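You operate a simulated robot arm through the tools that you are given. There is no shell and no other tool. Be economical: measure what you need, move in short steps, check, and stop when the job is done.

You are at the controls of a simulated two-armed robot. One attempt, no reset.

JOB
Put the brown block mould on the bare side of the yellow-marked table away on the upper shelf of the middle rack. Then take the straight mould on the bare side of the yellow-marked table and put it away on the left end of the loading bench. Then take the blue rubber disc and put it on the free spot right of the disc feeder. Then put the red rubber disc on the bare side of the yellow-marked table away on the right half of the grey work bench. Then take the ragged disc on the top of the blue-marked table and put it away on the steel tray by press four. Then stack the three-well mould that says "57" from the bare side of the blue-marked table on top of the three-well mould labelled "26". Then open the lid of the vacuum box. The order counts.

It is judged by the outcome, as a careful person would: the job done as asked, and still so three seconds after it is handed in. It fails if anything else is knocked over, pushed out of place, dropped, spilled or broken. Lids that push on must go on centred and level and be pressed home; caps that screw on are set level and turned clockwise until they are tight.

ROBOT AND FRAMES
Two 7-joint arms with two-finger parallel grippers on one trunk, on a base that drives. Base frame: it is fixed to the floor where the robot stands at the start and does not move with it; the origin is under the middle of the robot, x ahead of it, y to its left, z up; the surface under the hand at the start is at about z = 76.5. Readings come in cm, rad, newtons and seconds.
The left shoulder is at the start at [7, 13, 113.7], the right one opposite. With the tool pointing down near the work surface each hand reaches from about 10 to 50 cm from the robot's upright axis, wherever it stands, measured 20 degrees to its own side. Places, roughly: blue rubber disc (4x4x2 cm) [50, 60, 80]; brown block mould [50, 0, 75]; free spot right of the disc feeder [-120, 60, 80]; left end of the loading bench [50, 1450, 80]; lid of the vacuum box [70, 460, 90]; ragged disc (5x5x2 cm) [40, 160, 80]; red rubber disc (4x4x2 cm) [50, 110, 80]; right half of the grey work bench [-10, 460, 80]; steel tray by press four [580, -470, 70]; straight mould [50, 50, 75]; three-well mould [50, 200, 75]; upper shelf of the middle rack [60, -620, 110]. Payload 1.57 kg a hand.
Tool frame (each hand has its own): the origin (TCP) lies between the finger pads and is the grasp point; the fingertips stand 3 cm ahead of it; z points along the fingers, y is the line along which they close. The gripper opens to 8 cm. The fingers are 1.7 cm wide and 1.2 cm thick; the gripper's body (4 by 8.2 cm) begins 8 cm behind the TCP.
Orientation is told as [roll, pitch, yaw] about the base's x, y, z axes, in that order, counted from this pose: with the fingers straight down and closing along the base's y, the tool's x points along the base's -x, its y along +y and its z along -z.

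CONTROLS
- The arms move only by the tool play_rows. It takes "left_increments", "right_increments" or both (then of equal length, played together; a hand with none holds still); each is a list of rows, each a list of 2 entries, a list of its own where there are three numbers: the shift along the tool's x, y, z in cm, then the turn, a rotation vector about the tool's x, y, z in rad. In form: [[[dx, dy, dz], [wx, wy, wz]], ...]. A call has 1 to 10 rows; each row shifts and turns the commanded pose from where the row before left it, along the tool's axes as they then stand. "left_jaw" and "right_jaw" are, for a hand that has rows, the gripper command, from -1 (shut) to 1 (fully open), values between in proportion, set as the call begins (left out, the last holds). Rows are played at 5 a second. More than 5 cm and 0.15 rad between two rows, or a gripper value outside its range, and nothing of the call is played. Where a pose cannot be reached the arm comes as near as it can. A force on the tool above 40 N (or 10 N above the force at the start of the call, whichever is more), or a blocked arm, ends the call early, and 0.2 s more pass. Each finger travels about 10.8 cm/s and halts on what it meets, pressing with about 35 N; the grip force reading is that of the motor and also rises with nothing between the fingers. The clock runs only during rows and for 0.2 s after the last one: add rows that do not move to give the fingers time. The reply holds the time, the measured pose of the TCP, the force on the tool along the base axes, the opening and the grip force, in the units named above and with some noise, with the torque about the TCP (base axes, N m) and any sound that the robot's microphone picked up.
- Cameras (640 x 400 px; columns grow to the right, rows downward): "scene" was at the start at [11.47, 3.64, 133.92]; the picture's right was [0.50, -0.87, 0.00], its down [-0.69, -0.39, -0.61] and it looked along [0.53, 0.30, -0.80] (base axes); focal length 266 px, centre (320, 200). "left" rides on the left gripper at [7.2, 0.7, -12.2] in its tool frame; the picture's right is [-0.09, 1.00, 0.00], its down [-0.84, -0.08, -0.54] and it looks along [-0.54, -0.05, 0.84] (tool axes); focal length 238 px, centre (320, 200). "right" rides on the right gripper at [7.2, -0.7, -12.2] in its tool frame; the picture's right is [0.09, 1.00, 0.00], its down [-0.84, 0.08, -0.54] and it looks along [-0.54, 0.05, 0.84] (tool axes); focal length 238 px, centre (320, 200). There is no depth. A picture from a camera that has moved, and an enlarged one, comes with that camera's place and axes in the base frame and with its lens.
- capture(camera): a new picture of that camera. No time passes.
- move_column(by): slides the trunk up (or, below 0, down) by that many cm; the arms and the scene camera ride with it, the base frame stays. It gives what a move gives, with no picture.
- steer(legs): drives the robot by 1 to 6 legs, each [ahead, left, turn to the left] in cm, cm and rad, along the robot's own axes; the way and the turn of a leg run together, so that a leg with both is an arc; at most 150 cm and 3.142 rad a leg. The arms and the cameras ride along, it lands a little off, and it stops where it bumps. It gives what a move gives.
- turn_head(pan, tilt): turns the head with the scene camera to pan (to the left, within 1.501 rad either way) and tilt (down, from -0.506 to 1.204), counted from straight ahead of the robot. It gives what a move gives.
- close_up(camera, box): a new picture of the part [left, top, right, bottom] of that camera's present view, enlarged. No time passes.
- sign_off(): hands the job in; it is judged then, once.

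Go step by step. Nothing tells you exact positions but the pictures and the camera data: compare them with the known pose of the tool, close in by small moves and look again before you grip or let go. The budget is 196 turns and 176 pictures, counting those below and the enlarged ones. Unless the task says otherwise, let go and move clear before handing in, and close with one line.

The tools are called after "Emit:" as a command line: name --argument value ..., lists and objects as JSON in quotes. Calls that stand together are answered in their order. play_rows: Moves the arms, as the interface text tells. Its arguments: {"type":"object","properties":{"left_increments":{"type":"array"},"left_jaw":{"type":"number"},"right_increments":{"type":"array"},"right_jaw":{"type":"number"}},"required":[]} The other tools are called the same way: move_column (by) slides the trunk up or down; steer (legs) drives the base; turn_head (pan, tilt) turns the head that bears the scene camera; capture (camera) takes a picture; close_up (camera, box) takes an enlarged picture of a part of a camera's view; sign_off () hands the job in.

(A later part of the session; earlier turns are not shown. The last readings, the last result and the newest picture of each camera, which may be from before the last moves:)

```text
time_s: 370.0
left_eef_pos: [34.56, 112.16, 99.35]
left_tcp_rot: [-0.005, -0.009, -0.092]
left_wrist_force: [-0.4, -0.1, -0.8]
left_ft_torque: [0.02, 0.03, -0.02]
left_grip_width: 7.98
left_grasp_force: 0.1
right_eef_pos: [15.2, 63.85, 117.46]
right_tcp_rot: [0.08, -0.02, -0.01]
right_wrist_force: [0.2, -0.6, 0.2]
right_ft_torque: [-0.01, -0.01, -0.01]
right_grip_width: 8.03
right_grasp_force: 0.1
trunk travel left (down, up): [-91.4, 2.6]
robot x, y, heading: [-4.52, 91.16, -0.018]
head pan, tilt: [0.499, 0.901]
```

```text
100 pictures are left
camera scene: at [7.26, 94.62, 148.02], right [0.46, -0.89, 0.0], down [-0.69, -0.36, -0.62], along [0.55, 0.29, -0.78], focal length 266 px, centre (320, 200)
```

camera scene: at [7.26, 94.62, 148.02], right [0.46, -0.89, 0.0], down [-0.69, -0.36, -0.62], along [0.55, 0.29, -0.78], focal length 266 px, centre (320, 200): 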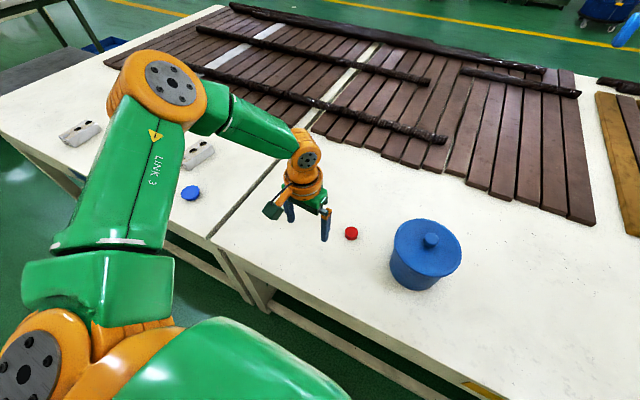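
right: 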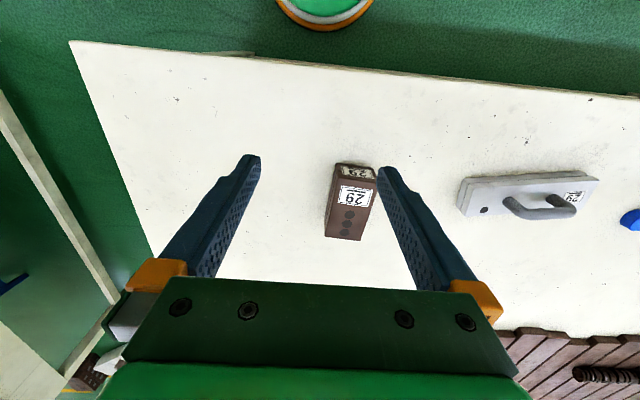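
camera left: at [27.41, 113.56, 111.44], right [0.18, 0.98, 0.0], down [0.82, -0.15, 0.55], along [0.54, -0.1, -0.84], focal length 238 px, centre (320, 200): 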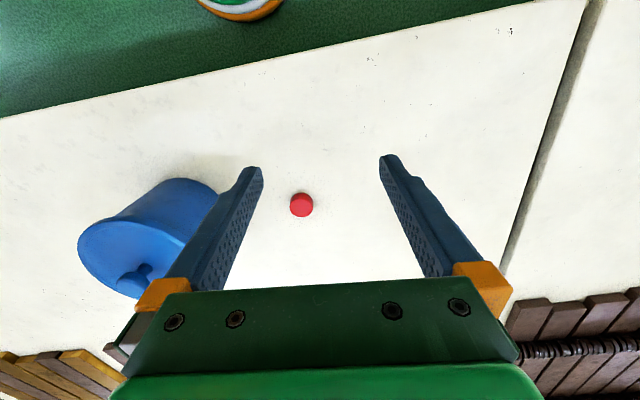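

The red disc is at [49.3, 106.4] and the covered bucket reaches to about y=96, so there is room. I'll move in over the disc.

Emit:
steer --legs '[[12.5, -5.2, 0.018]]'

Emit:
move_column --by -12

Emit:
capture --camera "left"

```text
time_s: 371.3
left_eef_pos: [46.38, 107.52, 99.3]
left_tcp_rot: [-0.004, -0.013, -0.072]
left_wrist_force: [0.5, -0.5, 0.2]
left_ft_torque: [0.01, 0.0, -0.05]
left_grip_width: 8.0
left_grasp_force: 0.2
right_eef_pos: [27.79, 58.96, 117.67]
right_tcp_rot: [0.077, -0.024, 0.01]
right_wrist_force: [-0.9, -0.3, -0.2]
right_ft_torque: [0.01, -0.02, -0.04]
right_grip_width: 8.03
right_grasp_force: 0.0
trunk travel left (down, up): [-91.4, 2.6]
robot x, y, heading: [7.9, 85.83, -0.0]
head pan, tilt: [0.499, 0.901]
```

```text
time_s: 372.8
left_eef_pos: [46.64, 107.42, 87.33]
left_tcp_rot: [-0.004, -0.01, -0.073]
left_wrist_force: [0.0, -0.7, 0.5]
left_ft_torque: [-0.03, 0.01, 0.03]
left_grip_width: 8.02
left_grasp_force: 0.0
right_eef_pos: [28.04, 58.91, 105.39]
right_tcp_rot: [0.079, -0.022, 0.009]
right_wrist_force: [0.2, -0.4, -0.2]
right_ft_torque: [-0.02, -0.01, 0.01]
right_grip_width: 7.99
right_grasp_force: 0.1
trunk travel left (down, up): [-79.4, 14.6]
robot x, y, heading: [8.28, 86.4, -0.003]
head pan, tilt: [0.499, 0.901]
```

```text
99 pictures are left
camera left: at [39.46, 108.84, 99.43], right [0.16, 0.99, 0.0], down [0.82, -0.13, 0.55], along [0.54, -0.09, -0.84], focal length 238 px, centre (320, 200)
```

left: 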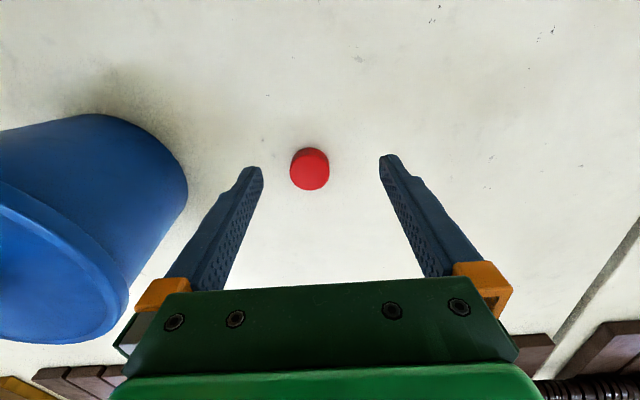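

Emit:
steer --legs '[[1.2, -1.2, 0]]'

Emit:
play_rows --left_increments '[[[-0.6, 0, -3], [0, 0, 0]], [[-0.6, 0, -3], [0, 0, 0]], [[-0.5, 0, -3], [0, 0, 0]], [[0, 0, 0], [0, 0, 0]]]'

Emit:
move_column --by -13

Emit:
capture --camera "left"

```text
time_s: 373.6
left_eef_pos: [47.81, 106.52, 87.38]
left_tcp_rot: [-0.007, -0.01, -0.071]
left_wrist_force: [0.0, -0.3, -0.3]
left_ft_torque: [0.01, -0.01, -0.02]
left_grip_width: 7.99
left_grasp_force: 0.1
right_eef_pos: [29.09, 57.87, 105.68]
right_tcp_rot: [0.074, -0.023, 0.008]
right_wrist_force: [-0.2, 0.0, -0.1]
right_ft_torque: [-0.01, -0.01, -0.03]
right_grip_width: 8.03
right_grasp_force: 0.0
trunk travel left (down, up): [-79.4, 14.6]
robot x, y, heading: [9.54, 84.74, -0.003]
head pan, tilt: [0.499, 0.901]
```

```text
time_s: 374.6
left_eef_pos: [49.46, 106.26, 96.45]
left_tcp_rot: [-0.006, -0.007, -0.073]
left_wrist_force: [-0.5, -0.2, 1.1]
left_ft_torque: [0.02, 0.03, 0.01]
left_grip_width: 7.98
left_grasp_force: 0.1
right_eef_pos: [29.46, 57.69, 105.45]
right_tcp_rot: [0.079, -0.02, 0.009]
right_wrist_force: [-0.5, -0.1, -0.3]
right_ft_torque: [-0.01, 0.01, 0.0]
right_grip_width: 8.0
right_grasp_force: 0.1
trunk travel left (down, up): [-79.4, 14.6]
robot x, y, heading: [9.37, 84.7, -0.006]
head pan, tilt: [0.499, 0.901]
```

```text
time_s: 376.2
left_eef_pos: [49.41, 106.17, 83.33]
left_tcp_rot: [-0.007, -0.008, -0.072]
left_wrist_force: [-0.5, -0.9, -0.7]
left_ft_torque: [-0.02, 0.0, 0.02]
left_grip_width: 8.01
left_grasp_force: 0.2
right_eef_pos: [29.36, 57.6, 92.5]
right_tcp_rot: [0.079, -0.021, 0.008]
right_wrist_force: [-0.6, -0.2, -0.4]
right_ft_torque: [0.02, 0.02, 0.02]
right_grip_width: 7.99
right_grasp_force: 0.1
trunk travel left (down, up): [-66.4, 27.6]
robot x, y, heading: [9.31, 84.81, -0.002]
head pan, tilt: [0.499, 0.901]
```

```text
98 pictures are left
camera left: at [42.23, 107.56, 95.45], right [0.16, 0.99, 0.0], down [0.82, -0.13, 0.55], along [0.54, -0.09, -0.84], focal length 238 px, centre (320, 200)
```

left: 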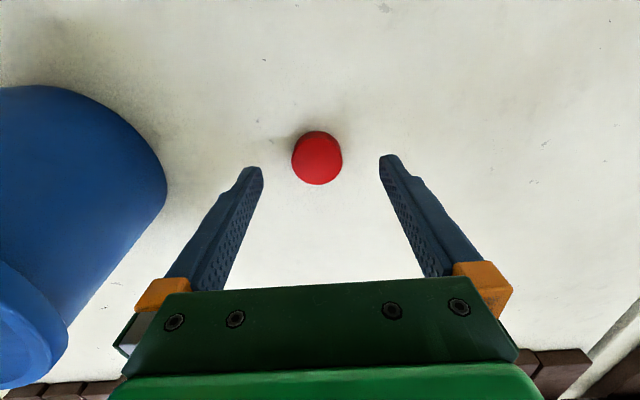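

Emit:
play_rows --left_increments '[[[0, 0, 1.5], [0, 0, 0]], [[0, 0, 1.5], [0, 0, 0]], [[0, 0, 0.5], [0, 0, 0]], [[0, 0, 0], [0, 0, 0]]]'

Emit:
play_rows --left_increments '[[[0, 0, 0], [0, 0, 0]], [[0, 0, 0], [0, 0, 0]], [[0, 0, 0], [0, 0, 0]], [[0, 0, 0], [0, 0, 0]]]' --left_jaw -1

Emit:
capture --camera "left"

```text
time_s: 377.2
left_eef_pos: [49.48, 106.24, 79.79]
left_tcp_rot: [-0.007, -0.009, -0.072]
left_wrist_force: [0.0, 0.5, 0.2]
left_ft_torque: [0.03, -0.05, -0.02]
left_grip_width: 7.99
left_grasp_force: 0.0
right_eef_pos: [29.23, 57.63, 92.5]
right_tcp_rot: [0.08, -0.02, 0.008]
right_wrist_force: [0.2, -0.3, -0.5]
right_ft_torque: [-0.01, 0.0, 0.0]
right_grip_width: 8.0
right_grasp_force: 0.1
trunk travel left (down, up): [-66.4, 27.6]
robot x, y, heading: [9.28, 84.87, -0.006]
head pan, tilt: [0.499, 0.901]
```

```text
time_s: 378.2
left_eef_pos: [49.4, 106.21, 79.85]
left_tcp_rot: [-0.006, -0.009, -0.072]
left_wrist_force: [-0.6, 0.0, -0.2]
left_ft_torque: [0.01, 0.01, 0.01]
left_grip_width: 3.84
left_grasp_force: 35.0
right_eef_pos: [29.29, 57.57, 92.66]
right_tcp_rot: [0.08, -0.02, 0.008]
right_wrist_force: [0.3, -0.1, 0.2]
right_ft_torque: [0.01, -0.01, 0.01]
right_grip_width: 8.0
right_grasp_force: 0.0
trunk travel left (down, up): [-66.4, 27.6]
robot x, y, heading: [9.71, 84.63, 0.002]
head pan, tilt: [0.499, 0.901]
```

```text
97 pictures are left
camera left: at [42.25, 107.55, 91.93], right [0.16, 0.99, 0.0], down [0.82, -0.13, 0.55], along [0.54, -0.09, -0.84], focal length 238 px, centre (320, 200)
```

left: 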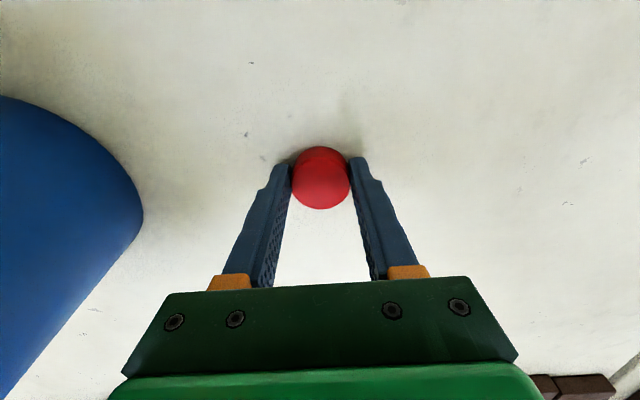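

The red disc is held. I'll lift, back off, face +y and drive to the grey bench.

Emit:
move_column --by 19

Emit:
steer --legs '[[-50, 0, 0], [0, 0, 1.571], [150, 0, 0], [105, 0, 0]]'

Emit:
turn_head --pan -0.4 --tilt 0.45

Emit:
capture --camera "scene"

```text
time_s: 380.3
left_eef_pos: [49.52, 106.21, 98.84]
left_tcp_rot: [-0.005, -0.008, -0.073]
left_wrist_force: [0.5, -0.5, -0.7]
left_ft_torque: [0.02, -0.04, 0.02]
left_grip_width: 3.84
left_grasp_force: 34.9
right_eef_pos: [29.37, 57.64, 111.37]
right_tcp_rot: [0.078, -0.022, 0.007]
right_wrist_force: [-0.2, 0.3, 1.0]
right_ft_torque: [0.02, 0.01, -0.04]
right_grip_width: 7.98
right_grasp_force: 0.0
trunk travel left (down, up): [-85.4, 8.6]
robot x, y, heading: [9.3, 84.91, -0.003]
head pan, tilt: [0.499, 0.901]
```

```text
time_s: 399.1
left_eef_pos: [-60.39, 379.65, 98.79]
left_tcp_rot: [-0.005, -0.01, 1.493]
left_wrist_force: [-0.6, 1.3, 0.3]
left_ft_torque: [0.01, 0.01, -0.03]
left_grip_width: 3.85
left_grasp_force: 34.7
right_eef_pos: [-12.01, 359.22, 111.52]
right_tcp_rot: [0.08, -0.022, 1.574]
right_wrist_force: [-0.1, 1.2, -0.1]
right_ft_torque: [0.03, -0.03, -0.01]
right_grip_width: 8.01
right_grasp_force: 0.0
trunk travel left (down, up): [-85.4, 8.6]
robot x, y, heading: [-39.07, 339.01, 1.569]
head pan, tilt: [0.499, 0.901]
```

```text
time_s: 400.3
left_eef_pos: [-60.53, 379.6, 98.81]
left_tcp_rot: [-0.005, -0.009, 1.494]
left_wrist_force: [0.1, 0.0, 0.4]
left_ft_torque: [0.03, 0.0, 0.0]
left_grip_width: 3.82
left_grasp_force: 35.3
right_eef_pos: [-12.09, 359.18, 111.47]
right_tcp_rot: [0.077, -0.02, 1.574]
right_wrist_force: [0.2, 1.0, -0.9]
right_ft_torque: [-0.02, 0.02, -0.04]
right_grip_width: 7.98
right_grasp_force: 0.0
trunk travel left (down, up): [-85.4, 8.6]
robot x, y, heading: [-39.18, 339.41, 1.569]
head pan, tilt: [-0.4, 0.45]
```

```text
96 pictures are left
camera scene: at [-35.59, 352.65, 145.84], right [0.92, -0.39, 0.0], down [-0.17, -0.4, -0.9], along [0.35, 0.83, -0.44], focal length 266 px, centre (320, 200)
```

scene: 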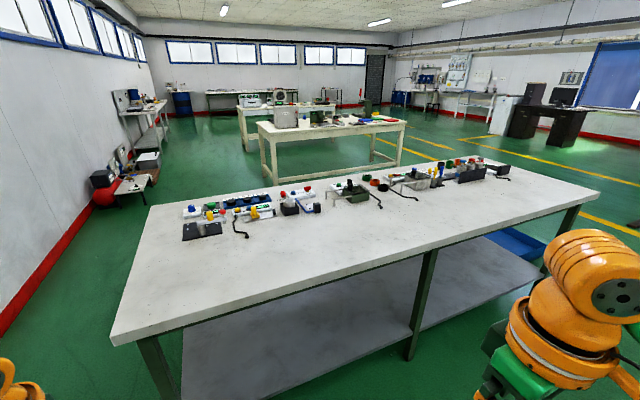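

I read the bench as spanning x -69..182, y 423..509. The given spot [-10, 460] lies on its bare area, so I'll place the disc near [-10, 446].

Emit:
steer --legs '[[20, 0, 0], [0, -50, 0], [42, 0, 0]]'

Emit:
move_column --by -8

Emit:
turn_head --pan 0.2 --tilt 0.8

Emit:
capture --camera "left"

Emit:
capture --camera "scene"

```text
time_s: 406.6
left_eef_pos: [-10.78, 441.4, 98.91]
left_tcp_rot: [-0.003, -0.011, 1.491]
left_wrist_force: [0.3, 0.4, -0.6]
left_ft_torque: [0.01, -0.03, 0.01]
left_grip_width: 3.83
left_grasp_force: 34.9
right_eef_pos: [37.85, 420.8, 111.51]
right_tcp_rot: [0.079, -0.023, 1.571]
right_wrist_force: [0.3, 0.4, -0.1]
right_ft_torque: [0.02, -0.01, -0.01]
right_grip_width: 8.0
right_grasp_force: 0.0
trunk travel left (down, up): [-85.4, 8.6]
robot x, y, heading: [10.35, 400.74, 1.565]
head pan, tilt: [-0.4, 0.45]
```

```text
time_s: 407.7
left_eef_pos: [-10.49, 441.46, 90.88]
left_tcp_rot: [-0.006, -0.009, 1.491]
left_wrist_force: [-0.2, 0.5, -0.2]
left_ft_torque: [0.04, -0.01, 0.05]
left_grip_width: 3.82
left_grasp_force: 35.2
right_eef_pos: [37.78, 420.93, 103.59]
right_tcp_rot: [0.078, -0.019, 1.571]
right_wrist_force: [-0.3, -0.1, -0.3]
right_ft_torque: [-0.02, -0.01, 0.01]
right_grip_width: 8.0
right_grasp_force: 0.0
trunk travel left (down, up): [-77.4, 16.6]
robot x, y, heading: [10.79, 400.87, 1.558]
head pan, tilt: [-0.4, 0.45]
```

```text
time_s: 408.7
left_eef_pos: [-10.59, 441.48, 90.74]
left_tcp_rot: [-0.005, -0.006, 1.49]
left_wrist_force: [-0.3, -0.5, -1.2]
left_ft_torque: [-0.03, -0.02, 0.03]
left_grip_width: 3.83
left_grasp_force: 34.9
right_eef_pos: [37.87, 421.02, 103.45]
right_tcp_rot: [0.078, -0.022, 1.57]
right_wrist_force: [0.0, 0.0, 0.0]
right_ft_torque: [0.0, 0.0, -0.02]
right_grip_width: 7.99
right_grasp_force: 0.2
trunk travel left (down, up): [-77.4, 16.6]
robot x, y, heading: [10.47, 400.89, 1.563]
head pan, tilt: [0.201, 0.799]
```

```text
95 pictures are left
camera left: at [-11.91, 434.39, 102.93], right [-0.99, 0.17, 0.0], down [0.14, 0.82, 0.55], along [0.1, 0.54, -0.84], focal length 238 px, centre (320, 200)
```

left: 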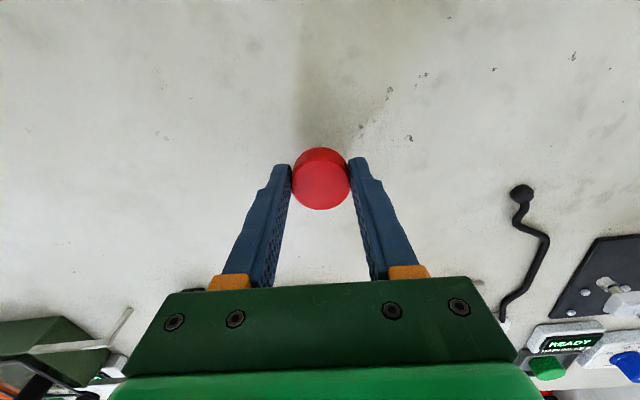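

```text
94 pictures are left
camera scene: at [9.0, 413.96, 134.8], right [0.98, 0.19, 0.0], down [0.14, -0.7, -0.7], along [-0.13, 0.68, -0.72], focal length 266 px, centre (320, 200)
```

scene: 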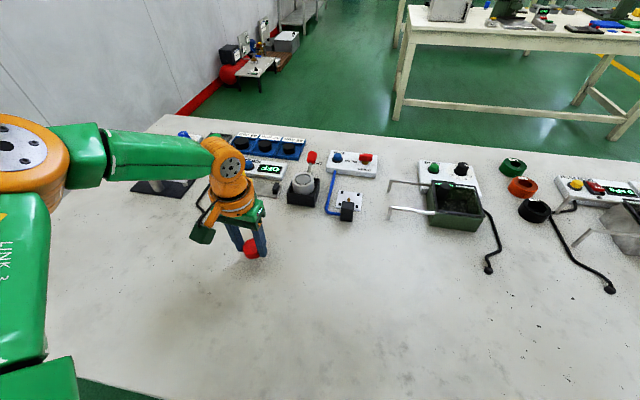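

The bench area beneath is bare, and the instruments face the +y side, so this x<57 half is its right half. I'll lower the disc.

Emit:
move_column --by -7

Emit:
play_rows --left_increments '[[[0, 0, 0.5], [0, 0, 0]], [[0, 0, 0.5], [0, 0, 0]], [[0, 0, 0.5], [0, 0, 0]], [[0, 0, 0.5], [0, 0, 0]], [[0, 0, 0.5], [0, 0, 0]], [[0, 0, 0.5], [0, 0, 0]], [[0, 0, 0.5], [0, 0, 0]]]'

Emit:
capture --camera "left"

```text
time_s: 409.4
left_eef_pos: [-10.48, 441.39, 88.03]
left_tcp_rot: [-0.001, -0.025, 1.491]
left_wrist_force: [1.7, -6.4, 15.7]
left_ft_torque: [-0.12, 0.04, 0.05]
left_grip_width: 3.81
left_grasp_force: 35.1
right_eef_pos: [37.87, 420.54, 100.06]
right_tcp_rot: [0.08, -0.024, 1.573]
right_wrist_force: [-0.1, 0.4, -0.4]
right_ft_torque: [-0.05, 0.01, 0.01]
right_grip_width: 7.99
right_grasp_force: 0.0
trunk travel left (down, up): [-74.0, 20.0]
robot x, y, heading: [10.44, 401.14, 1.565]
head pan, tilt: [0.201, 0.799]
stopped: the force on the tool passed its limit at 95 N (the readings are from after the stop); the commanded pose is now the measured one
```

```text
time_s: 409.8
left_eef_pos: [-10.48, 441.57, 88.06]
left_tcp_rot: [0.0, -0.039, 1.491]
left_wrist_force: [-1.3, -7.5, 24.3]
left_ft_torque: [-0.5, -0.08, -0.02]
left_grip_width: 3.81
left_grasp_force: 35.4
right_eef_pos: [37.89, 420.33, 100.13]
right_tcp_rot: [0.081, -0.029, 1.575]
right_wrist_force: [0.0, 0.5, 0.3]
right_ft_torque: [-0.03, 0.03, -0.02]
right_grip_width: 7.99
right_grasp_force: 0.1
trunk travel left (down, up): [-74.0, 20.0]
robot x, y, heading: [10.36, 401.27, 1.562]
head pan, tilt: [0.201, 0.799]
stopped in row 2 (left hand): the force on the tool passed its limit at 49 N (the readings are from after the stop); the commanded pose is now the measured one
```

```text
93 pictures are left
camera left: at [-11.81, 434.04, 99.92], right [-0.99, 0.17, 0.0], down [0.14, 0.81, 0.57], along [0.09, 0.57, -0.82], focal length 238 px, centre (320, 200)
```

left: 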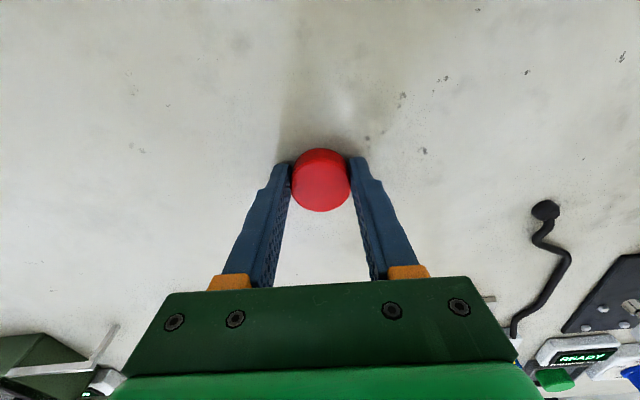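

The bench top is at z≈85 and the disc is already seated. I'll relieve, open and rise.

Emit:
play_rows --left_increments '[[[0, 0, -0.4], [0, 0.03, 0]], [[0, 0, 0], [0, 0, 0]]]'

Emit:
play_rows --left_increments '[[[0, 0, 0], [0, 0, 0]], [[0, 0, 0], [0, 0, 0]], [[0, 0, 0], [0, 0, 0]]]' --left_jaw 1

Emit:
move_column --by 14

Emit:
capture --camera "left"

Emit:
turn_head --pan -0.5 --tilt 0.7

Emit:
capture --camera "scene"

```text
time_s: 410.4
left_eef_pos: [-10.62, 442.02, 88.01]
left_tcp_rot: [-0.001, -0.003, 1.492]
left_wrist_force: [0.5, -0.4, 6.5]
left_ft_torque: [0.12, -0.04, -0.01]
left_grip_width: 3.83
left_grasp_force: 35.5
right_eef_pos: [37.84, 420.9, 100.06]
right_tcp_rot: [0.078, -0.022, 1.572]
right_wrist_force: [0.7, -1.0, -0.3]
right_ft_torque: [0.0, -0.01, 0.03]
right_grip_width: 8.0
right_grasp_force: 0.0
trunk travel left (down, up): [-74.0, 20.0]
robot x, y, heading: [10.47, 401.02, 1.561]
head pan, tilt: [0.201, 0.799]
```

```text
time_s: 411.2
left_eef_pos: [-10.65, 442.04, 88.02]
left_tcp_rot: [-0.002, -0.001, 1.492]
left_wrist_force: [1.2, 0.1, 3.2]
left_ft_torque: [-0.01, 0.04, -0.03]
left_grip_width: 7.88
left_grasp_force: 0.0
right_eef_pos: [37.71, 420.98, 99.96]
right_tcp_rot: [0.08, -0.022, 1.574]
right_wrist_force: [-0.3, 0.2, -0.4]
right_ft_torque: [-0.01, -0.02, 0.02]
right_grip_width: 8.01
right_grasp_force: 0.1
trunk travel left (down, up): [-74.0, 20.0]
robot x, y, heading: [10.64, 401.03, 1.562]
head pan, tilt: [0.201, 0.799]
```

```text
time_s: 412.9
left_eef_pos: [-10.7, 442.21, 102.0]
left_tcp_rot: [-0.001, -0.002, 1.492]
left_wrist_force: [0.0, 0.2, 0.0]
left_ft_torque: [0.03, 0.02, 0.03]
left_grip_width: 8.02
left_grasp_force: 0.1
right_eef_pos: [37.65, 421.03, 113.99]
right_tcp_rot: [0.078, -0.021, 1.575]
right_wrist_force: [-0.1, 0.7, -0.6]
right_ft_torque: [0.01, -0.02, -0.01]
right_grip_width: 8.01
right_grasp_force: 0.0
trunk travel left (down, up): [-88.0, 6.0]
robot x, y, heading: [10.89, 401.24, 1.564]
head pan, tilt: [0.201, 0.799]
```

```text
92 pictures are left
camera left: at [-12.0, 435.07, 114.14], right [-0.99, 0.17, 0.0], down [0.14, 0.83, 0.54], along [0.09, 0.53, -0.84], focal length 238 px, centre (320, 200)
```

left: 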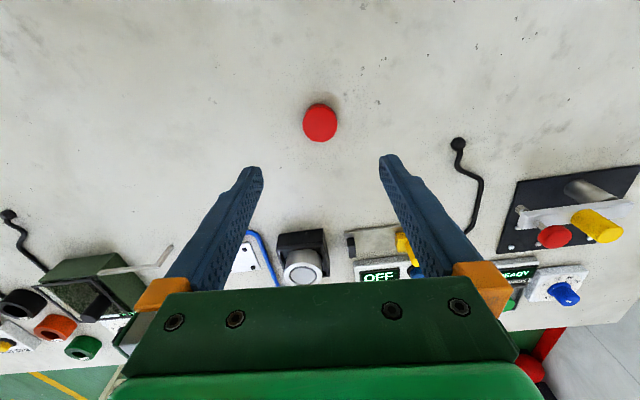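

```text
time_s: 413.9
left_eef_pos: [-10.8, 442.14, 102.16]
left_tcp_rot: [-0.002, -0.001, 1.492]
left_wrist_force: [0.3, 0.6, -0.6]
left_ft_torque: [-0.01, 0.03, 0.0]
left_grip_width: 7.99
left_grasp_force: 0.1
right_eef_pos: [37.71, 420.92, 114.07]
right_tcp_rot: [0.076, -0.021, 1.574]
right_wrist_force: [0.7, 0.4, 0.5]
right_ft_torque: [0.0, 0.0, -0.03]
right_grip_width: 7.98
right_grasp_force: 0.0
trunk travel left (down, up): [-88.0, 6.0]
robot x, y, heading: [10.47, 401.21, 1.564]
head pan, tilt: [-0.499, 0.7]
```

```text
91 pictures are left
camera scene: at [14.6, 413.48, 146.16], right [0.88, -0.48, 0.0], down [-0.31, -0.56, -0.76], along [0.37, 0.67, -0.64], focal length 266 px, centre (320, 200)
```

scene: 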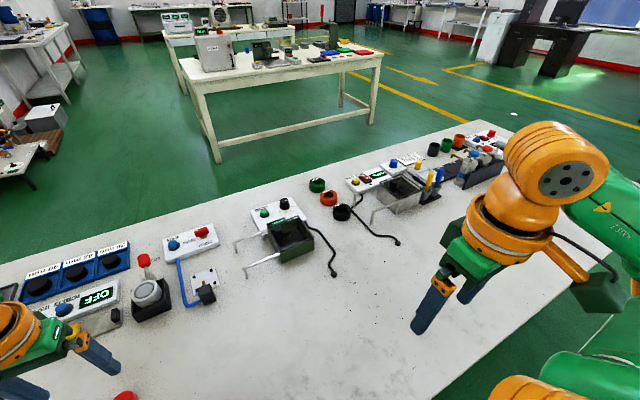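

The red disc is in place. Since I'm here, I'll enlarge the instruments to identify the vacuum box.

Emit:
close_up --camera "scene" --box '[220, 130, 460, 290]'

```text
2.50 times, centred on (340, 210) of scene
camera zoom: at [14.6, 413.48, 146.16], right [0.88, -0.48, 0.0], down [-0.31, -0.56, -0.76], along [0.37, 0.67, -0.64], focal length 664 px, centre (270, 175)
```

zoom: 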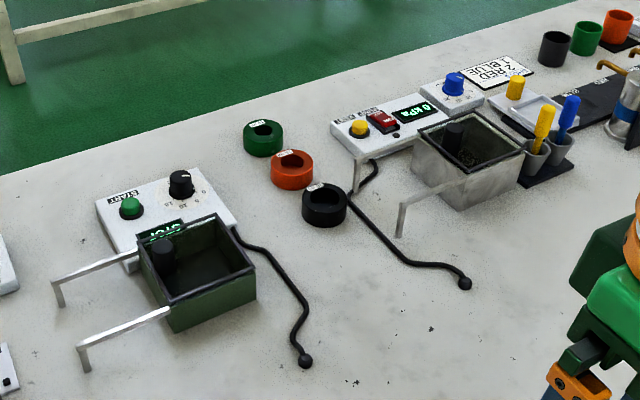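

The box with the kPa display at about [70, 460] is the vacuum box; I'll deal with it last. Now I'm going back to the blue-marked table for the ragged disc near [40, 164].

Emit:
steer --legs '[[-40, 0, 0.006], [0, 50, 0], [-150, 0, 0], [-62, 0, 0], [0, 0, -1.571]]'

Emit:
turn_head --pan 0.45 --tilt 0.8

Emit:
capture --camera "scene"

```text
time_s: 432.9
left_eef_pos: [0.61, 169.86, 101.94]
left_tcp_rot: [-0.002, -0.002, -0.069]
left_wrist_force: [0.4, 0.1, -0.3]
left_ft_torque: [0.01, 0.0, 0.01]
left_grip_width: 8.0
left_grasp_force: 0.0
right_eef_pos: [-20.03, 121.23, 113.99]
right_tcp_rot: [0.078, -0.02, 0.011]
right_wrist_force: [-0.3, 0.4, -0.9]
right_ft_torque: [0.03, -0.01, 0.01]
right_grip_width: 7.99
right_grasp_force: 0.2
trunk travel left (down, up): [-88.0, 6.0]
robot x, y, heading: [-39.9, 148.24, 0.001]
head pan, tilt: [-0.499, 0.7]
```

```text
time_s: 434.2
left_eef_pos: [0.58, 169.87, 102.05]
left_tcp_rot: [-0.003, -0.003, -0.067]
left_wrist_force: [-0.5, -0.3, 0.3]
left_ft_torque: [0.02, -0.02, 0.02]
left_grip_width: 8.01
left_grasp_force: 0.0
right_eef_pos: [-19.98, 121.29, 113.95]
right_tcp_rot: [0.079, -0.023, 0.008]
right_wrist_force: [0.1, -0.7, -0.6]
right_ft_torque: [0.02, -0.02, -0.01]
right_grip_width: 7.99
right_grasp_force: 0.0
trunk travel left (down, up): [-88.0, 6.0]
robot x, y, heading: [-40.35, 148.36, 0.001]
head pan, tilt: [0.45, 0.799]
```

```text
89 pictures are left
camera scene: at [-27.92, 151.75, 145.34], right [0.44, -0.9, 0.0], down [-0.65, -0.31, -0.7], along [0.63, 0.3, -0.72], focal length 266 px, centre (320, 200)
```

scene: 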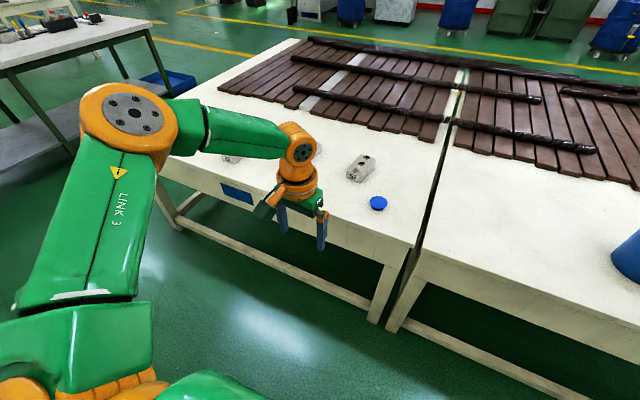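

The ragged disc is at about [38.6, 161] on the blue-marked table. I'll drive in over it.

Emit:
steer --legs '[[38, -8.5, 0]]'

Emit:
move_column --by -13

Emit:
capture --camera "left"

```text
time_s: 436.6
left_eef_pos: [38.71, 161.43, 102.07]
left_tcp_rot: [-0.004, -0.004, -0.069]
left_wrist_force: [1.0, 0.3, -0.7]
left_ft_torque: [0.03, 0.01, 0.0]
left_grip_width: 8.0
left_grasp_force: 0.0
right_eef_pos: [17.86, 112.88, 114.08]
right_tcp_rot: [0.079, -0.023, 0.01]
right_wrist_force: [0.4, -0.3, -0.4]
right_ft_torque: [0.01, -0.02, -0.02]
right_grip_width: 7.99
right_grasp_force: 0.1
trunk travel left (down, up): [-88.0, 6.0]
robot x, y, heading: [-1.8, 140.0, 0.002]
head pan, tilt: [0.45, 0.799]
```

```text
time_s: 438.2
left_eef_pos: [38.89, 161.28, 89.02]
left_tcp_rot: [-0.001, -0.002, -0.07]
left_wrist_force: [0.2, 0.2, -0.8]
left_ft_torque: [-0.01, 0.0, 0.04]
left_grip_width: 8.0
left_grasp_force: 0.0
right_eef_pos: [17.95, 112.79, 100.94]
right_tcp_rot: [0.08, -0.02, 0.012]
right_wrist_force: [-0.3, 0.1, 0.0]
right_ft_torque: [0.0, 0.03, 0.03]
right_grip_width: 8.01
right_grasp_force: 0.1
trunk travel left (down, up): [-75.0, 19.0]
robot x, y, heading: [-2.68, 140.21, 0.005]
head pan, tilt: [0.45, 0.799]
```

```text
88 pictures are left
camera left: at [31.67, 162.73, 101.14], right [0.16, 0.99, 0.0], down [0.83, -0.13, 0.54], along [0.54, -0.09, -0.84], focal length 238 px, centre (320, 200)
```

left: 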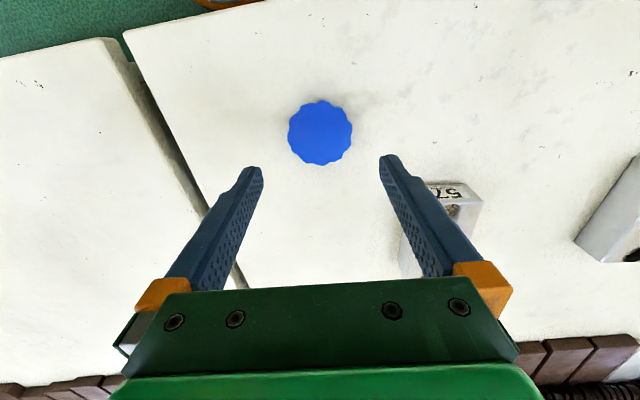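

It is centred. I'll descend and grip.

Emit:
play_rows --left_increments '[[[0, 0.1, 3], [0, 0, 0]], [[0, 0, 3], [0, 0, 0]], [[0, 0, 2], [0, 0, 0]], [[0, 0, 1.2], [0, 0, 0]], [[0, 0, 0], [0, 0, 0]]]'

Emit:
capture --camera "left"

```text
time_s: 439.4
left_eef_pos: [36.53, 162.75, 82.09]
left_tcp_rot: [-0.004, -0.004, -0.07]
left_wrist_force: [-0.6, 0.2, -0.5]
left_ft_torque: [0.0, -0.02, 0.0]
left_grip_width: 8.01
left_grasp_force: 0.0
left hand out of reach, approached as far as the arm can: row 2, 3, 4
right_eef_pos: [18.08, 112.81, 100.97]
right_tcp_rot: [0.079, -0.022, 0.011]
right_wrist_force: [0.4, -0.3, -0.1]
right_ft_torque: [-0.02, -0.01, -0.02]
right_grip_width: 7.99
right_grasp_force: 0.0
trunk travel left (down, up): [-75.0, 19.0]
robot x, y, heading: [-2.01, 140.02, 0.005]
head pan, tilt: [0.45, 0.799]
```

```text
87 pictures are left
camera left: at [29.23, 164.01, 94.24], right [0.16, 0.99, 0.0], down [0.83, -0.13, 0.54], along [0.54, -0.09, -0.84], focal length 238 px, centre (320, 200)
```

left: 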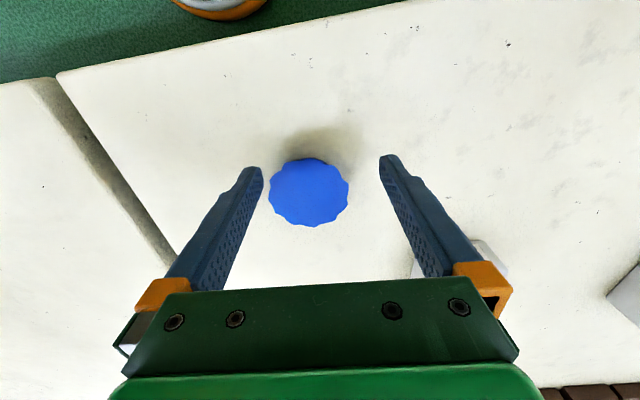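

Emit:
steer --legs '[[2.2, -1.3, 0]]'

Emit:
capture --camera "left"

```text
time_s: 440.2
left_eef_pos: [38.41, 161.66, 82.22]
left_tcp_rot: [-0.006, -0.006, -0.071]
left_wrist_force: [-0.7, 0.7, 0.3]
left_ft_torque: [-0.04, -0.03, 0.01]
left_grip_width: 8.03
left_grasp_force: 0.2
right_eef_pos: [19.99, 111.66, 101.27]
right_tcp_rot: [0.076, -0.024, 0.011]
right_wrist_force: [-0.3, -1.2, 0.5]
right_ft_torque: [-0.02, -0.04, -0.02]
right_grip_width: 8.0
right_grasp_force: 0.1
trunk travel left (down, up): [-75.0, 19.0]
robot x, y, heading: [0.23, 138.76, 0.002]
head pan, tilt: [0.45, 0.799]
```

```text
86 pictures are left
camera left: at [31.16, 162.89, 94.31], right [0.16, 0.99, 0.0], down [0.83, -0.13, 0.55], along [0.54, -0.09, -0.84], focal length 238 px, centre (320, 200)
```

left: 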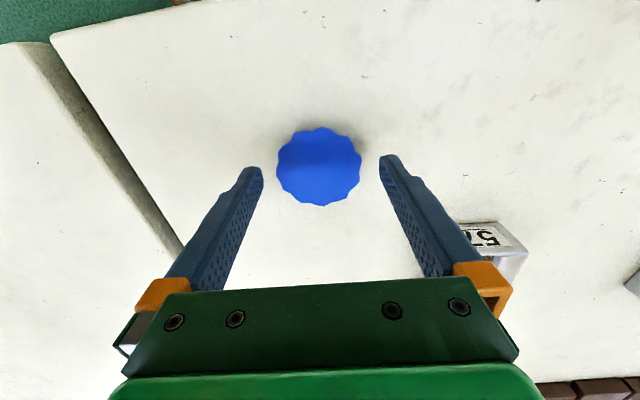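

Emit:
move_column --by -2.3

Emit:
play_rows --left_increments '[[[0, 0, 0], [0, 0, 0]], [[0, 0, 0], [0, 0, 0]], [[0, 0, 0], [0, 0, 0]], [[0, 0, 0], [0, 0, 0]]]' --left_jaw -1

Emit:
move_column --by 18

Emit:
capture --camera "left"

```text
time_s: 440.9
left_eef_pos: [38.73, 161.52, 79.68]
left_tcp_rot: [-0.002, -0.003, -0.07]
left_wrist_force: [0.0, 0.9, 1.1]
left_ft_torque: [-0.02, 0.02, -0.01]
left_grip_width: 8.0
left_grasp_force: 0.1
right_eef_pos: [20.31, 111.48, 98.76]
right_tcp_rot: [0.079, -0.02, 0.011]
right_wrist_force: [-0.5, 0.2, 0.4]
right_ft_torque: [-0.02, 0.0, 0.0]
right_grip_width: 8.0
right_grasp_force: 0.1
trunk travel left (down, up): [-72.7, 21.3]
robot x, y, heading: [0.51, 138.4, -0.003]
head pan, tilt: [0.45, 0.799]
```

```text
time_s: 441.9
left_eef_pos: [38.6, 161.47, 79.8]
left_tcp_rot: [-0.002, -0.003, -0.07]
left_wrist_force: [1.3, 0.0, 0.3]
left_ft_torque: [0.03, 0.01, 0.01]
left_grip_width: 4.72
left_grasp_force: 35.3
right_eef_pos: [20.37, 111.45, 98.77]
right_tcp_rot: [0.079, -0.02, 0.011]
right_wrist_force: [0.4, 0.3, 0.4]
right_ft_torque: [0.0, -0.01, -0.05]
right_grip_width: 8.0
right_grasp_force: 0.1
trunk travel left (down, up): [-72.7, 21.3]
robot x, y, heading: [0.43, 138.72, -0.001]
head pan, tilt: [0.45, 0.799]
```

```text
time_s: 443.9
left_eef_pos: [38.64, 161.34, 97.76]
left_tcp_rot: [-0.003, -0.005, -0.069]
left_wrist_force: [0.5, 0.1, -0.7]
left_ft_torque: [0.03, 0.01, 0.0]
left_grip_width: 4.73
left_grasp_force: 34.5
right_eef_pos: [20.33, 111.43, 116.67]
right_tcp_rot: [0.079, -0.022, 0.01]
right_wrist_force: [-0.5, 1.0, 0.7]
right_ft_torque: [0.01, 0.0, -0.02]
right_grip_width: 8.01
right_grasp_force: 0.0
trunk travel left (down, up): [-90.7, 3.3]
robot x, y, heading: [0.16, 138.85, -0.001]
head pan, tilt: [0.45, 0.799]
```

```text
85 pictures are left
camera left: at [31.46, 162.73, 109.94], right [0.16, 0.99, 0.0], down [0.83, -0.13, 0.54], along [0.54, -0.09, -0.84], focal length 238 px, centre (320, 200)
```

left: 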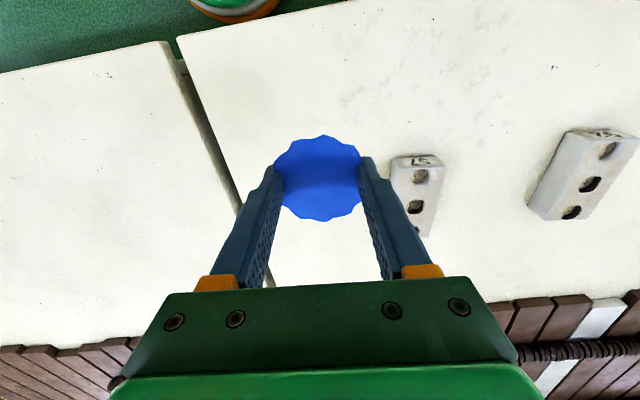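

The disc is held. The steel tray by press four is across the room, so I'll go to the gap between tables one and two (y≈-72) and look through it.

Emit:
steer --legs '[[-45, 0, 0], [0, -150, 0], [0, -62, 0]]'

Emit:
turn_head --pan 0.0 --tilt 0.35

Emit:
capture --camera "scene"

```text
time_s: 456.8
left_eef_pos: [-6.5, -50.71, 97.68]
left_tcp_rot: [-0.006, -0.006, -0.074]
left_wrist_force: [-0.5, -0.5, -0.8]
left_ft_torque: [-0.01, -0.03, 0.01]
left_grip_width: 4.74
left_grasp_force: 34.6
right_eef_pos: [-25.0, -100.55, 116.66]
right_tcp_rot: [0.077, -0.022, 0.004]
right_wrist_force: [-0.8, -0.4, 0.0]
right_ft_torque: [-0.01, -0.02, 0.01]
right_grip_width: 7.99
right_grasp_force: 0.1
trunk travel left (down, up): [-90.7, 3.3]
robot x, y, heading: [-45.26, -73.53, 0.002]
head pan, tilt: [0.45, 0.799]
```

```text
time_s: 457.7
left_eef_pos: [-6.58, -50.86, 97.89]
left_tcp_rot: [-0.004, -0.003, -0.074]
left_wrist_force: [0.1, 0.1, -0.2]
left_ft_torque: [-0.02, 0.01, 0.02]
left_grip_width: 4.75
left_grasp_force: 35.2
right_eef_pos: [-25.03, -100.62, 116.75]
right_tcp_rot: [0.077, -0.021, 0.006]
right_wrist_force: [0.1, 0.1, -0.5]
right_ft_torque: [0.0, -0.02, 0.0]
right_grip_width: 7.98
right_grasp_force: 0.1
trunk travel left (down, up): [-90.7, 3.3]
robot x, y, heading: [-45.31, -73.59, -0.004]
head pan, tilt: [0.0, 0.351]
```

```text
84 pictures are left
camera scene: at [-30.77, -73.63, 152.0], right [0.0, -1.0, 0.0], down [-0.34, 0.0, -0.94], along [0.94, 0.0, -0.34], focal length 266 px, centre (320, 200)
```

scene: 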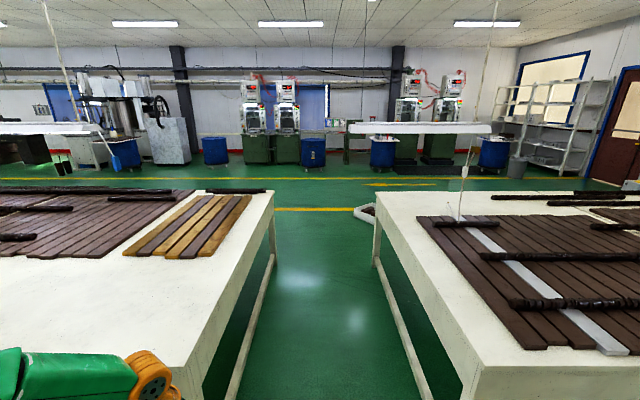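

The gap is clear, about 88 cm wide and centred at y≈-79. I'll drive through and on toward the presses.

Emit:
steer --legs '[[0, -5.5, 0], [150, 0, 0], [150, 0, 0], [150, 0, 0], [0, -150, 0]]'

Emit:
turn_head --pan -0.6 --tilt 0.4

Emit:
capture --camera "scene"

```text
time_s: 464.5
left_eef_pos: [129.15, -56.71, 98.58]
left_tcp_rot: [-0.002, -0.022, -0.078]
left_wrist_force: [0.3, 0.4, -0.2]
left_ft_torque: [0.02, 0.03, -0.03]
left_grip_width: 4.69
left_grasp_force: 34.8
right_eef_pos: [109.93, -106.38, 117.03]
right_tcp_rot: [0.079, -0.039, 0.003]
right_wrist_force: [0.5, 0.2, -0.3]
right_ft_torque: [0.02, 0.03, -0.04]
right_grip_width: 7.98
right_grasp_force: 0.0
trunk travel left (down, up): [-90.7, 3.3]
robot x, y, heading: [92.37, -78.81, -0.009]
head pan, tilt: [0.0, 0.351]
stopped in leg 2: the robot was blocked; the commanded pose is now the measured one
```

```text
time_s: 465.5
left_eef_pos: [128.99, -56.54, 98.7]
left_tcp_rot: [-0.002, -0.022, -0.077]
left_wrist_force: [1.0, -0.2, -0.4]
left_ft_torque: [-0.02, 0.0, 0.01]
left_grip_width: 4.74
left_grasp_force: 34.9
right_eef_pos: [109.91, -106.36, 117.01]
right_tcp_rot: [0.077, -0.04, 0.007]
right_wrist_force: [-1.0, 0.1, -0.8]
right_ft_torque: [-0.03, 0.02, 0.02]
right_grip_width: 8.0
right_grasp_force: 0.1
trunk travel left (down, up): [-90.7, 3.3]
robot x, y, heading: [92.24, -78.82, -0.006]
head pan, tilt: [-0.6, 0.4]
```

```text
83 pictures are left
camera scene: at [101.99, -84.52, 151.78], right [-0.57, -0.82, -0.01], down [-0.3, 0.22, -0.93], along [0.77, -0.52, -0.37], focal length 266 px, centre (320, 200)
```

scene: 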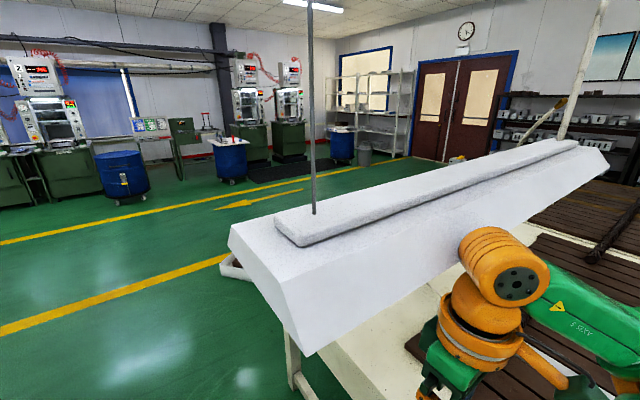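

Something blocked us, probably a hanging lamp near my right arm. I'll back off a little and look around.

Emit:
steer --legs '[[-6, 0, 0]]'

Emit:
capture --camera "scene"

Emit:
turn_head --pan 0.6 --tilt 0.4

Emit:
capture --camera "scene"

```text
time_s: 466.5
left_eef_pos: [125.51, -56.4, 97.57]
left_tcp_rot: [-0.003, 0.003, -0.076]
left_wrist_force: [1.0, -0.2, -0.9]
left_ft_torque: [0.01, 0.09, 0.02]
left_grip_width: 4.71
left_grasp_force: 35.2
right_eef_pos: [106.95, -106.29, 116.56]
right_tcp_rot: [0.076, -0.013, 0.006]
right_wrist_force: [0.7, 0.7, -0.6]
right_ft_torque: [0.05, 0.08, 0.01]
right_grip_width: 8.01
right_grasp_force: 0.1
trunk travel left (down, up): [-90.7, 3.3]
robot x, y, heading: [86.25, -79.58, -0.009]
head pan, tilt: [-0.6, 0.4]
```

```text
82 pictures are left
camera scene: at [99.88, -84.43, 151.45], right [-0.57, -0.82, 0.0], down [-0.33, 0.22, -0.92], along [0.76, -0.52, -0.39], focal length 266 px, centre (320, 200)
```

scene: 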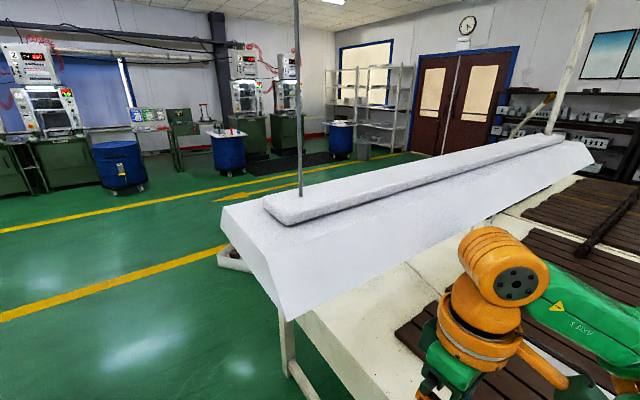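

```text
time_s: 467.9
left_eef_pos: [124.82, -56.49, 97.84]
left_tcp_rot: [-0.002, -0.002, -0.074]
left_wrist_force: [-0.2, 0.6, -0.2]
left_ft_torque: [0.0, -0.01, 0.02]
left_grip_width: 4.73
left_grasp_force: 35.2
right_eef_pos: [106.32, -106.31, 116.66]
right_tcp_rot: [0.077, -0.017, 0.007]
right_wrist_force: [0.1, 0.0, 0.7]
right_ft_torque: [-0.01, 0.04, -0.02]
right_grip_width: 8.0
right_grasp_force: 0.0
trunk travel left (down, up): [-90.7, 3.3]
robot x, y, heading: [86.2, -78.99, -0.003]
head pan, tilt: [0.6, 0.4]
```

```text
81 pictures are left
camera scene: at [99.03, -73.95, 151.54], right [0.56, -0.83, 0.0], down [-0.32, -0.22, -0.92], along [0.76, 0.52, -0.39], focal length 266 px, centre (320, 200)
```

scene: 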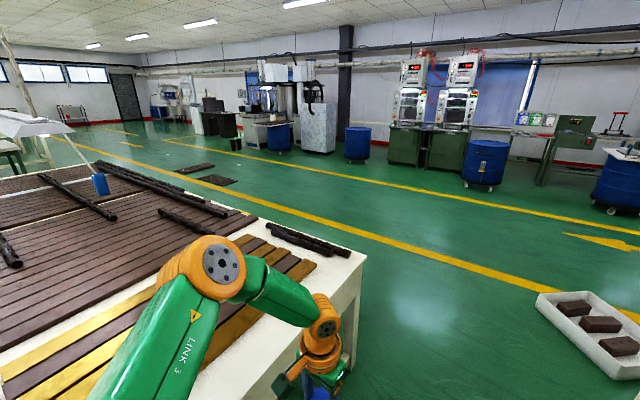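

The lamp's end hangs at shoulder height over the gap (about [115, -88], z 130-145). I'll back out and take the wide southern aisle at y≈-485 instead.

Emit:
steer --legs '[[-131, 0, 0], [0, -150, 0], [0, -150, 0], [0, -110, 0]]'

Emit:
turn_head --pan 0.0 --tilt 0.3

Emit:
capture --camera "scene"

```text
time_s: 493.7
left_eef_pos: [-15.24, -464.78, 97.76]
left_tcp_rot: [-0.004, -0.004, -0.108]
left_wrist_force: [0.3, 0.0, -0.4]
left_ft_torque: [-0.02, -0.02, 0.03]
left_grip_width: 4.72
left_grasp_force: 35.4
right_eef_pos: [-35.38, -513.91, 116.71]
right_tcp_rot: [0.074, -0.018, -0.025]
right_wrist_force: [-0.4, -0.2, 0.2]
right_ft_torque: [0.01, 0.0, 0.05]
right_grip_width: 8.0
right_grasp_force: 0.0
trunk travel left (down, up): [-90.7, 3.3]
robot x, y, heading: [-54.39, -486.15, -0.031]
head pan, tilt: [0.6, 0.4]
```

```text
time_s: 494.7
left_eef_pos: [-15.27, -464.94, 97.87]
left_tcp_rot: [-0.004, -0.005, -0.106]
left_wrist_force: [-0.1, -0.3, -0.9]
left_ft_torque: [-0.02, 0.0, 0.0]
left_grip_width: 4.69
left_grasp_force: 34.6
right_eef_pos: [-35.41, -514.0, 116.8]
right_tcp_rot: [0.076, -0.021, -0.025]
right_wrist_force: [0.1, -0.3, -0.4]
right_ft_torque: [0.0, 0.02, 0.01]
right_grip_width: 8.0
right_grasp_force: 0.1
trunk travel left (down, up): [-90.7, 3.3]
robot x, y, heading: [-54.03, -486.15, -0.034]
head pan, tilt: [0.0, 0.3]
```

```text
80 pictures are left
camera scene: at [-40.16, -486.76, 152.47], right [-0.03, -1.0, 0.0], down [-0.3, 0.01, -0.96], along [0.95, -0.03, -0.3], focal length 266 px, centre (320, 200)
```

scene: 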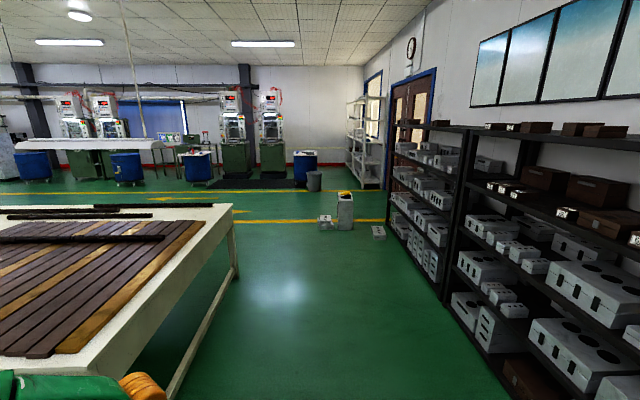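

The southern aisle is open. Moulds stand on the floor around x 270..340, y<-500, so I'll pass left of them at y≈-435 and go on toward the drum with the tray.

Emit:
steer --legs '[[150, 0, 0.034], [55, 0, 0], [110, 53, 0], [150, 0, 0], [20, 0, 0]]'

Emit:
turn_head --pan -0.1 --tilt 0.5

Emit:
capture --camera "scene"

```text
time_s: 518.9
left_eef_pos: [469.25, -417.14, 97.98]
left_tcp_rot: [-0.004, -0.007, -0.081]
left_wrist_force: [-0.1, -0.4, -0.7]
left_ft_torque: [0.01, -0.03, 0.05]
left_grip_width: 4.69
left_grasp_force: 34.8
right_eef_pos: [450.16, -466.82, 116.76]
right_tcp_rot: [0.076, -0.023, 0.0]
right_wrist_force: [-0.5, -0.4, -0.3]
right_ft_torque: [-0.01, -0.03, -0.03]
right_grip_width: 8.0
right_grasp_force: 0.2
trunk travel left (down, up): [-90.7, 3.3]
robot x, y, heading: [430.76, -439.1, -0.011]
head pan, tilt: [0.0, 0.3]
```

```text
time_s: 519.6
left_eef_pos: [469.44, -417.11, 97.84]
left_tcp_rot: [-0.003, -0.002, -0.083]
left_wrist_force: [-0.2, 0.0, 0.0]
left_ft_torque: [0.0, 0.02, 0.03]
left_grip_width: 4.69
left_grasp_force: 35.0
right_eef_pos: [450.38, -466.74, 116.67]
right_tcp_rot: [0.077, -0.02, 0.001]
right_wrist_force: [-0.2, 0.3, -0.3]
right_ft_torque: [-0.02, 0.0, -0.02]
right_grip_width: 8.01
right_grasp_force: 0.1
trunk travel left (down, up): [-90.7, 3.3]
robot x, y, heading: [430.74, -439.51, -0.012]
head pan, tilt: [-0.099, 0.499]
```

```text
79 pictures are left
camera scene: at [444.82, -440.56, 150.65], right [-0.11, -0.99, 0.0], down [-0.48, 0.05, -0.88], along [0.87, -0.1, -0.48], focal length 266 px, centre (320, 200)
```

scene: 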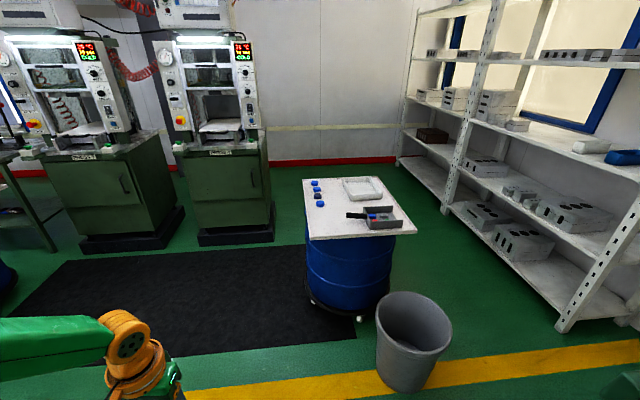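

Emit:
close_up --camera "scene" --box '[290, 160, 430, 250]'

Emit:
close_up --camera "scene" --box '[0, 0, 280, 180]'

```text
4.44 times, centred on (360, 205) of scene
camera zoom: at [444.82, -440.56, 150.65], right [-0.11, -0.99, 0.0], down [-0.48, 0.05, -0.88], along [0.87, -0.1, -0.48], focal length 1181 px, centre (142, 178)
```

zoom: 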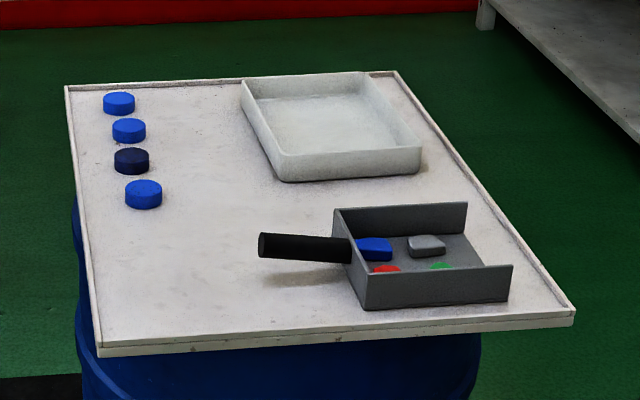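

```text
2.22 times, centred on (140, 90) of scene
camera zoom: at [444.82, -440.56, 150.65], right [-0.11, -0.99, 0.0], down [-0.48, 0.05, -0.88], along [0.87, -0.1, -0.48], focal length 590 px, centre (720, 444)
```

zoom: 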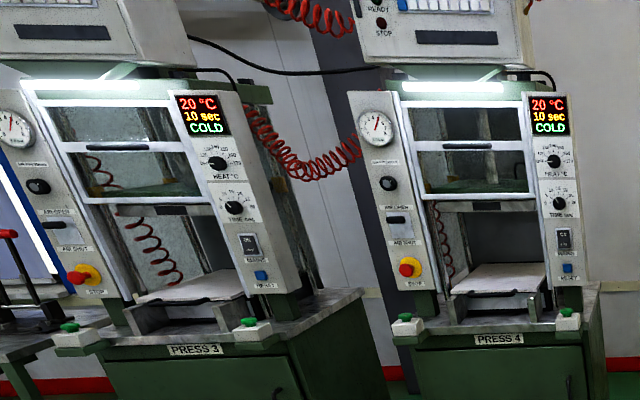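

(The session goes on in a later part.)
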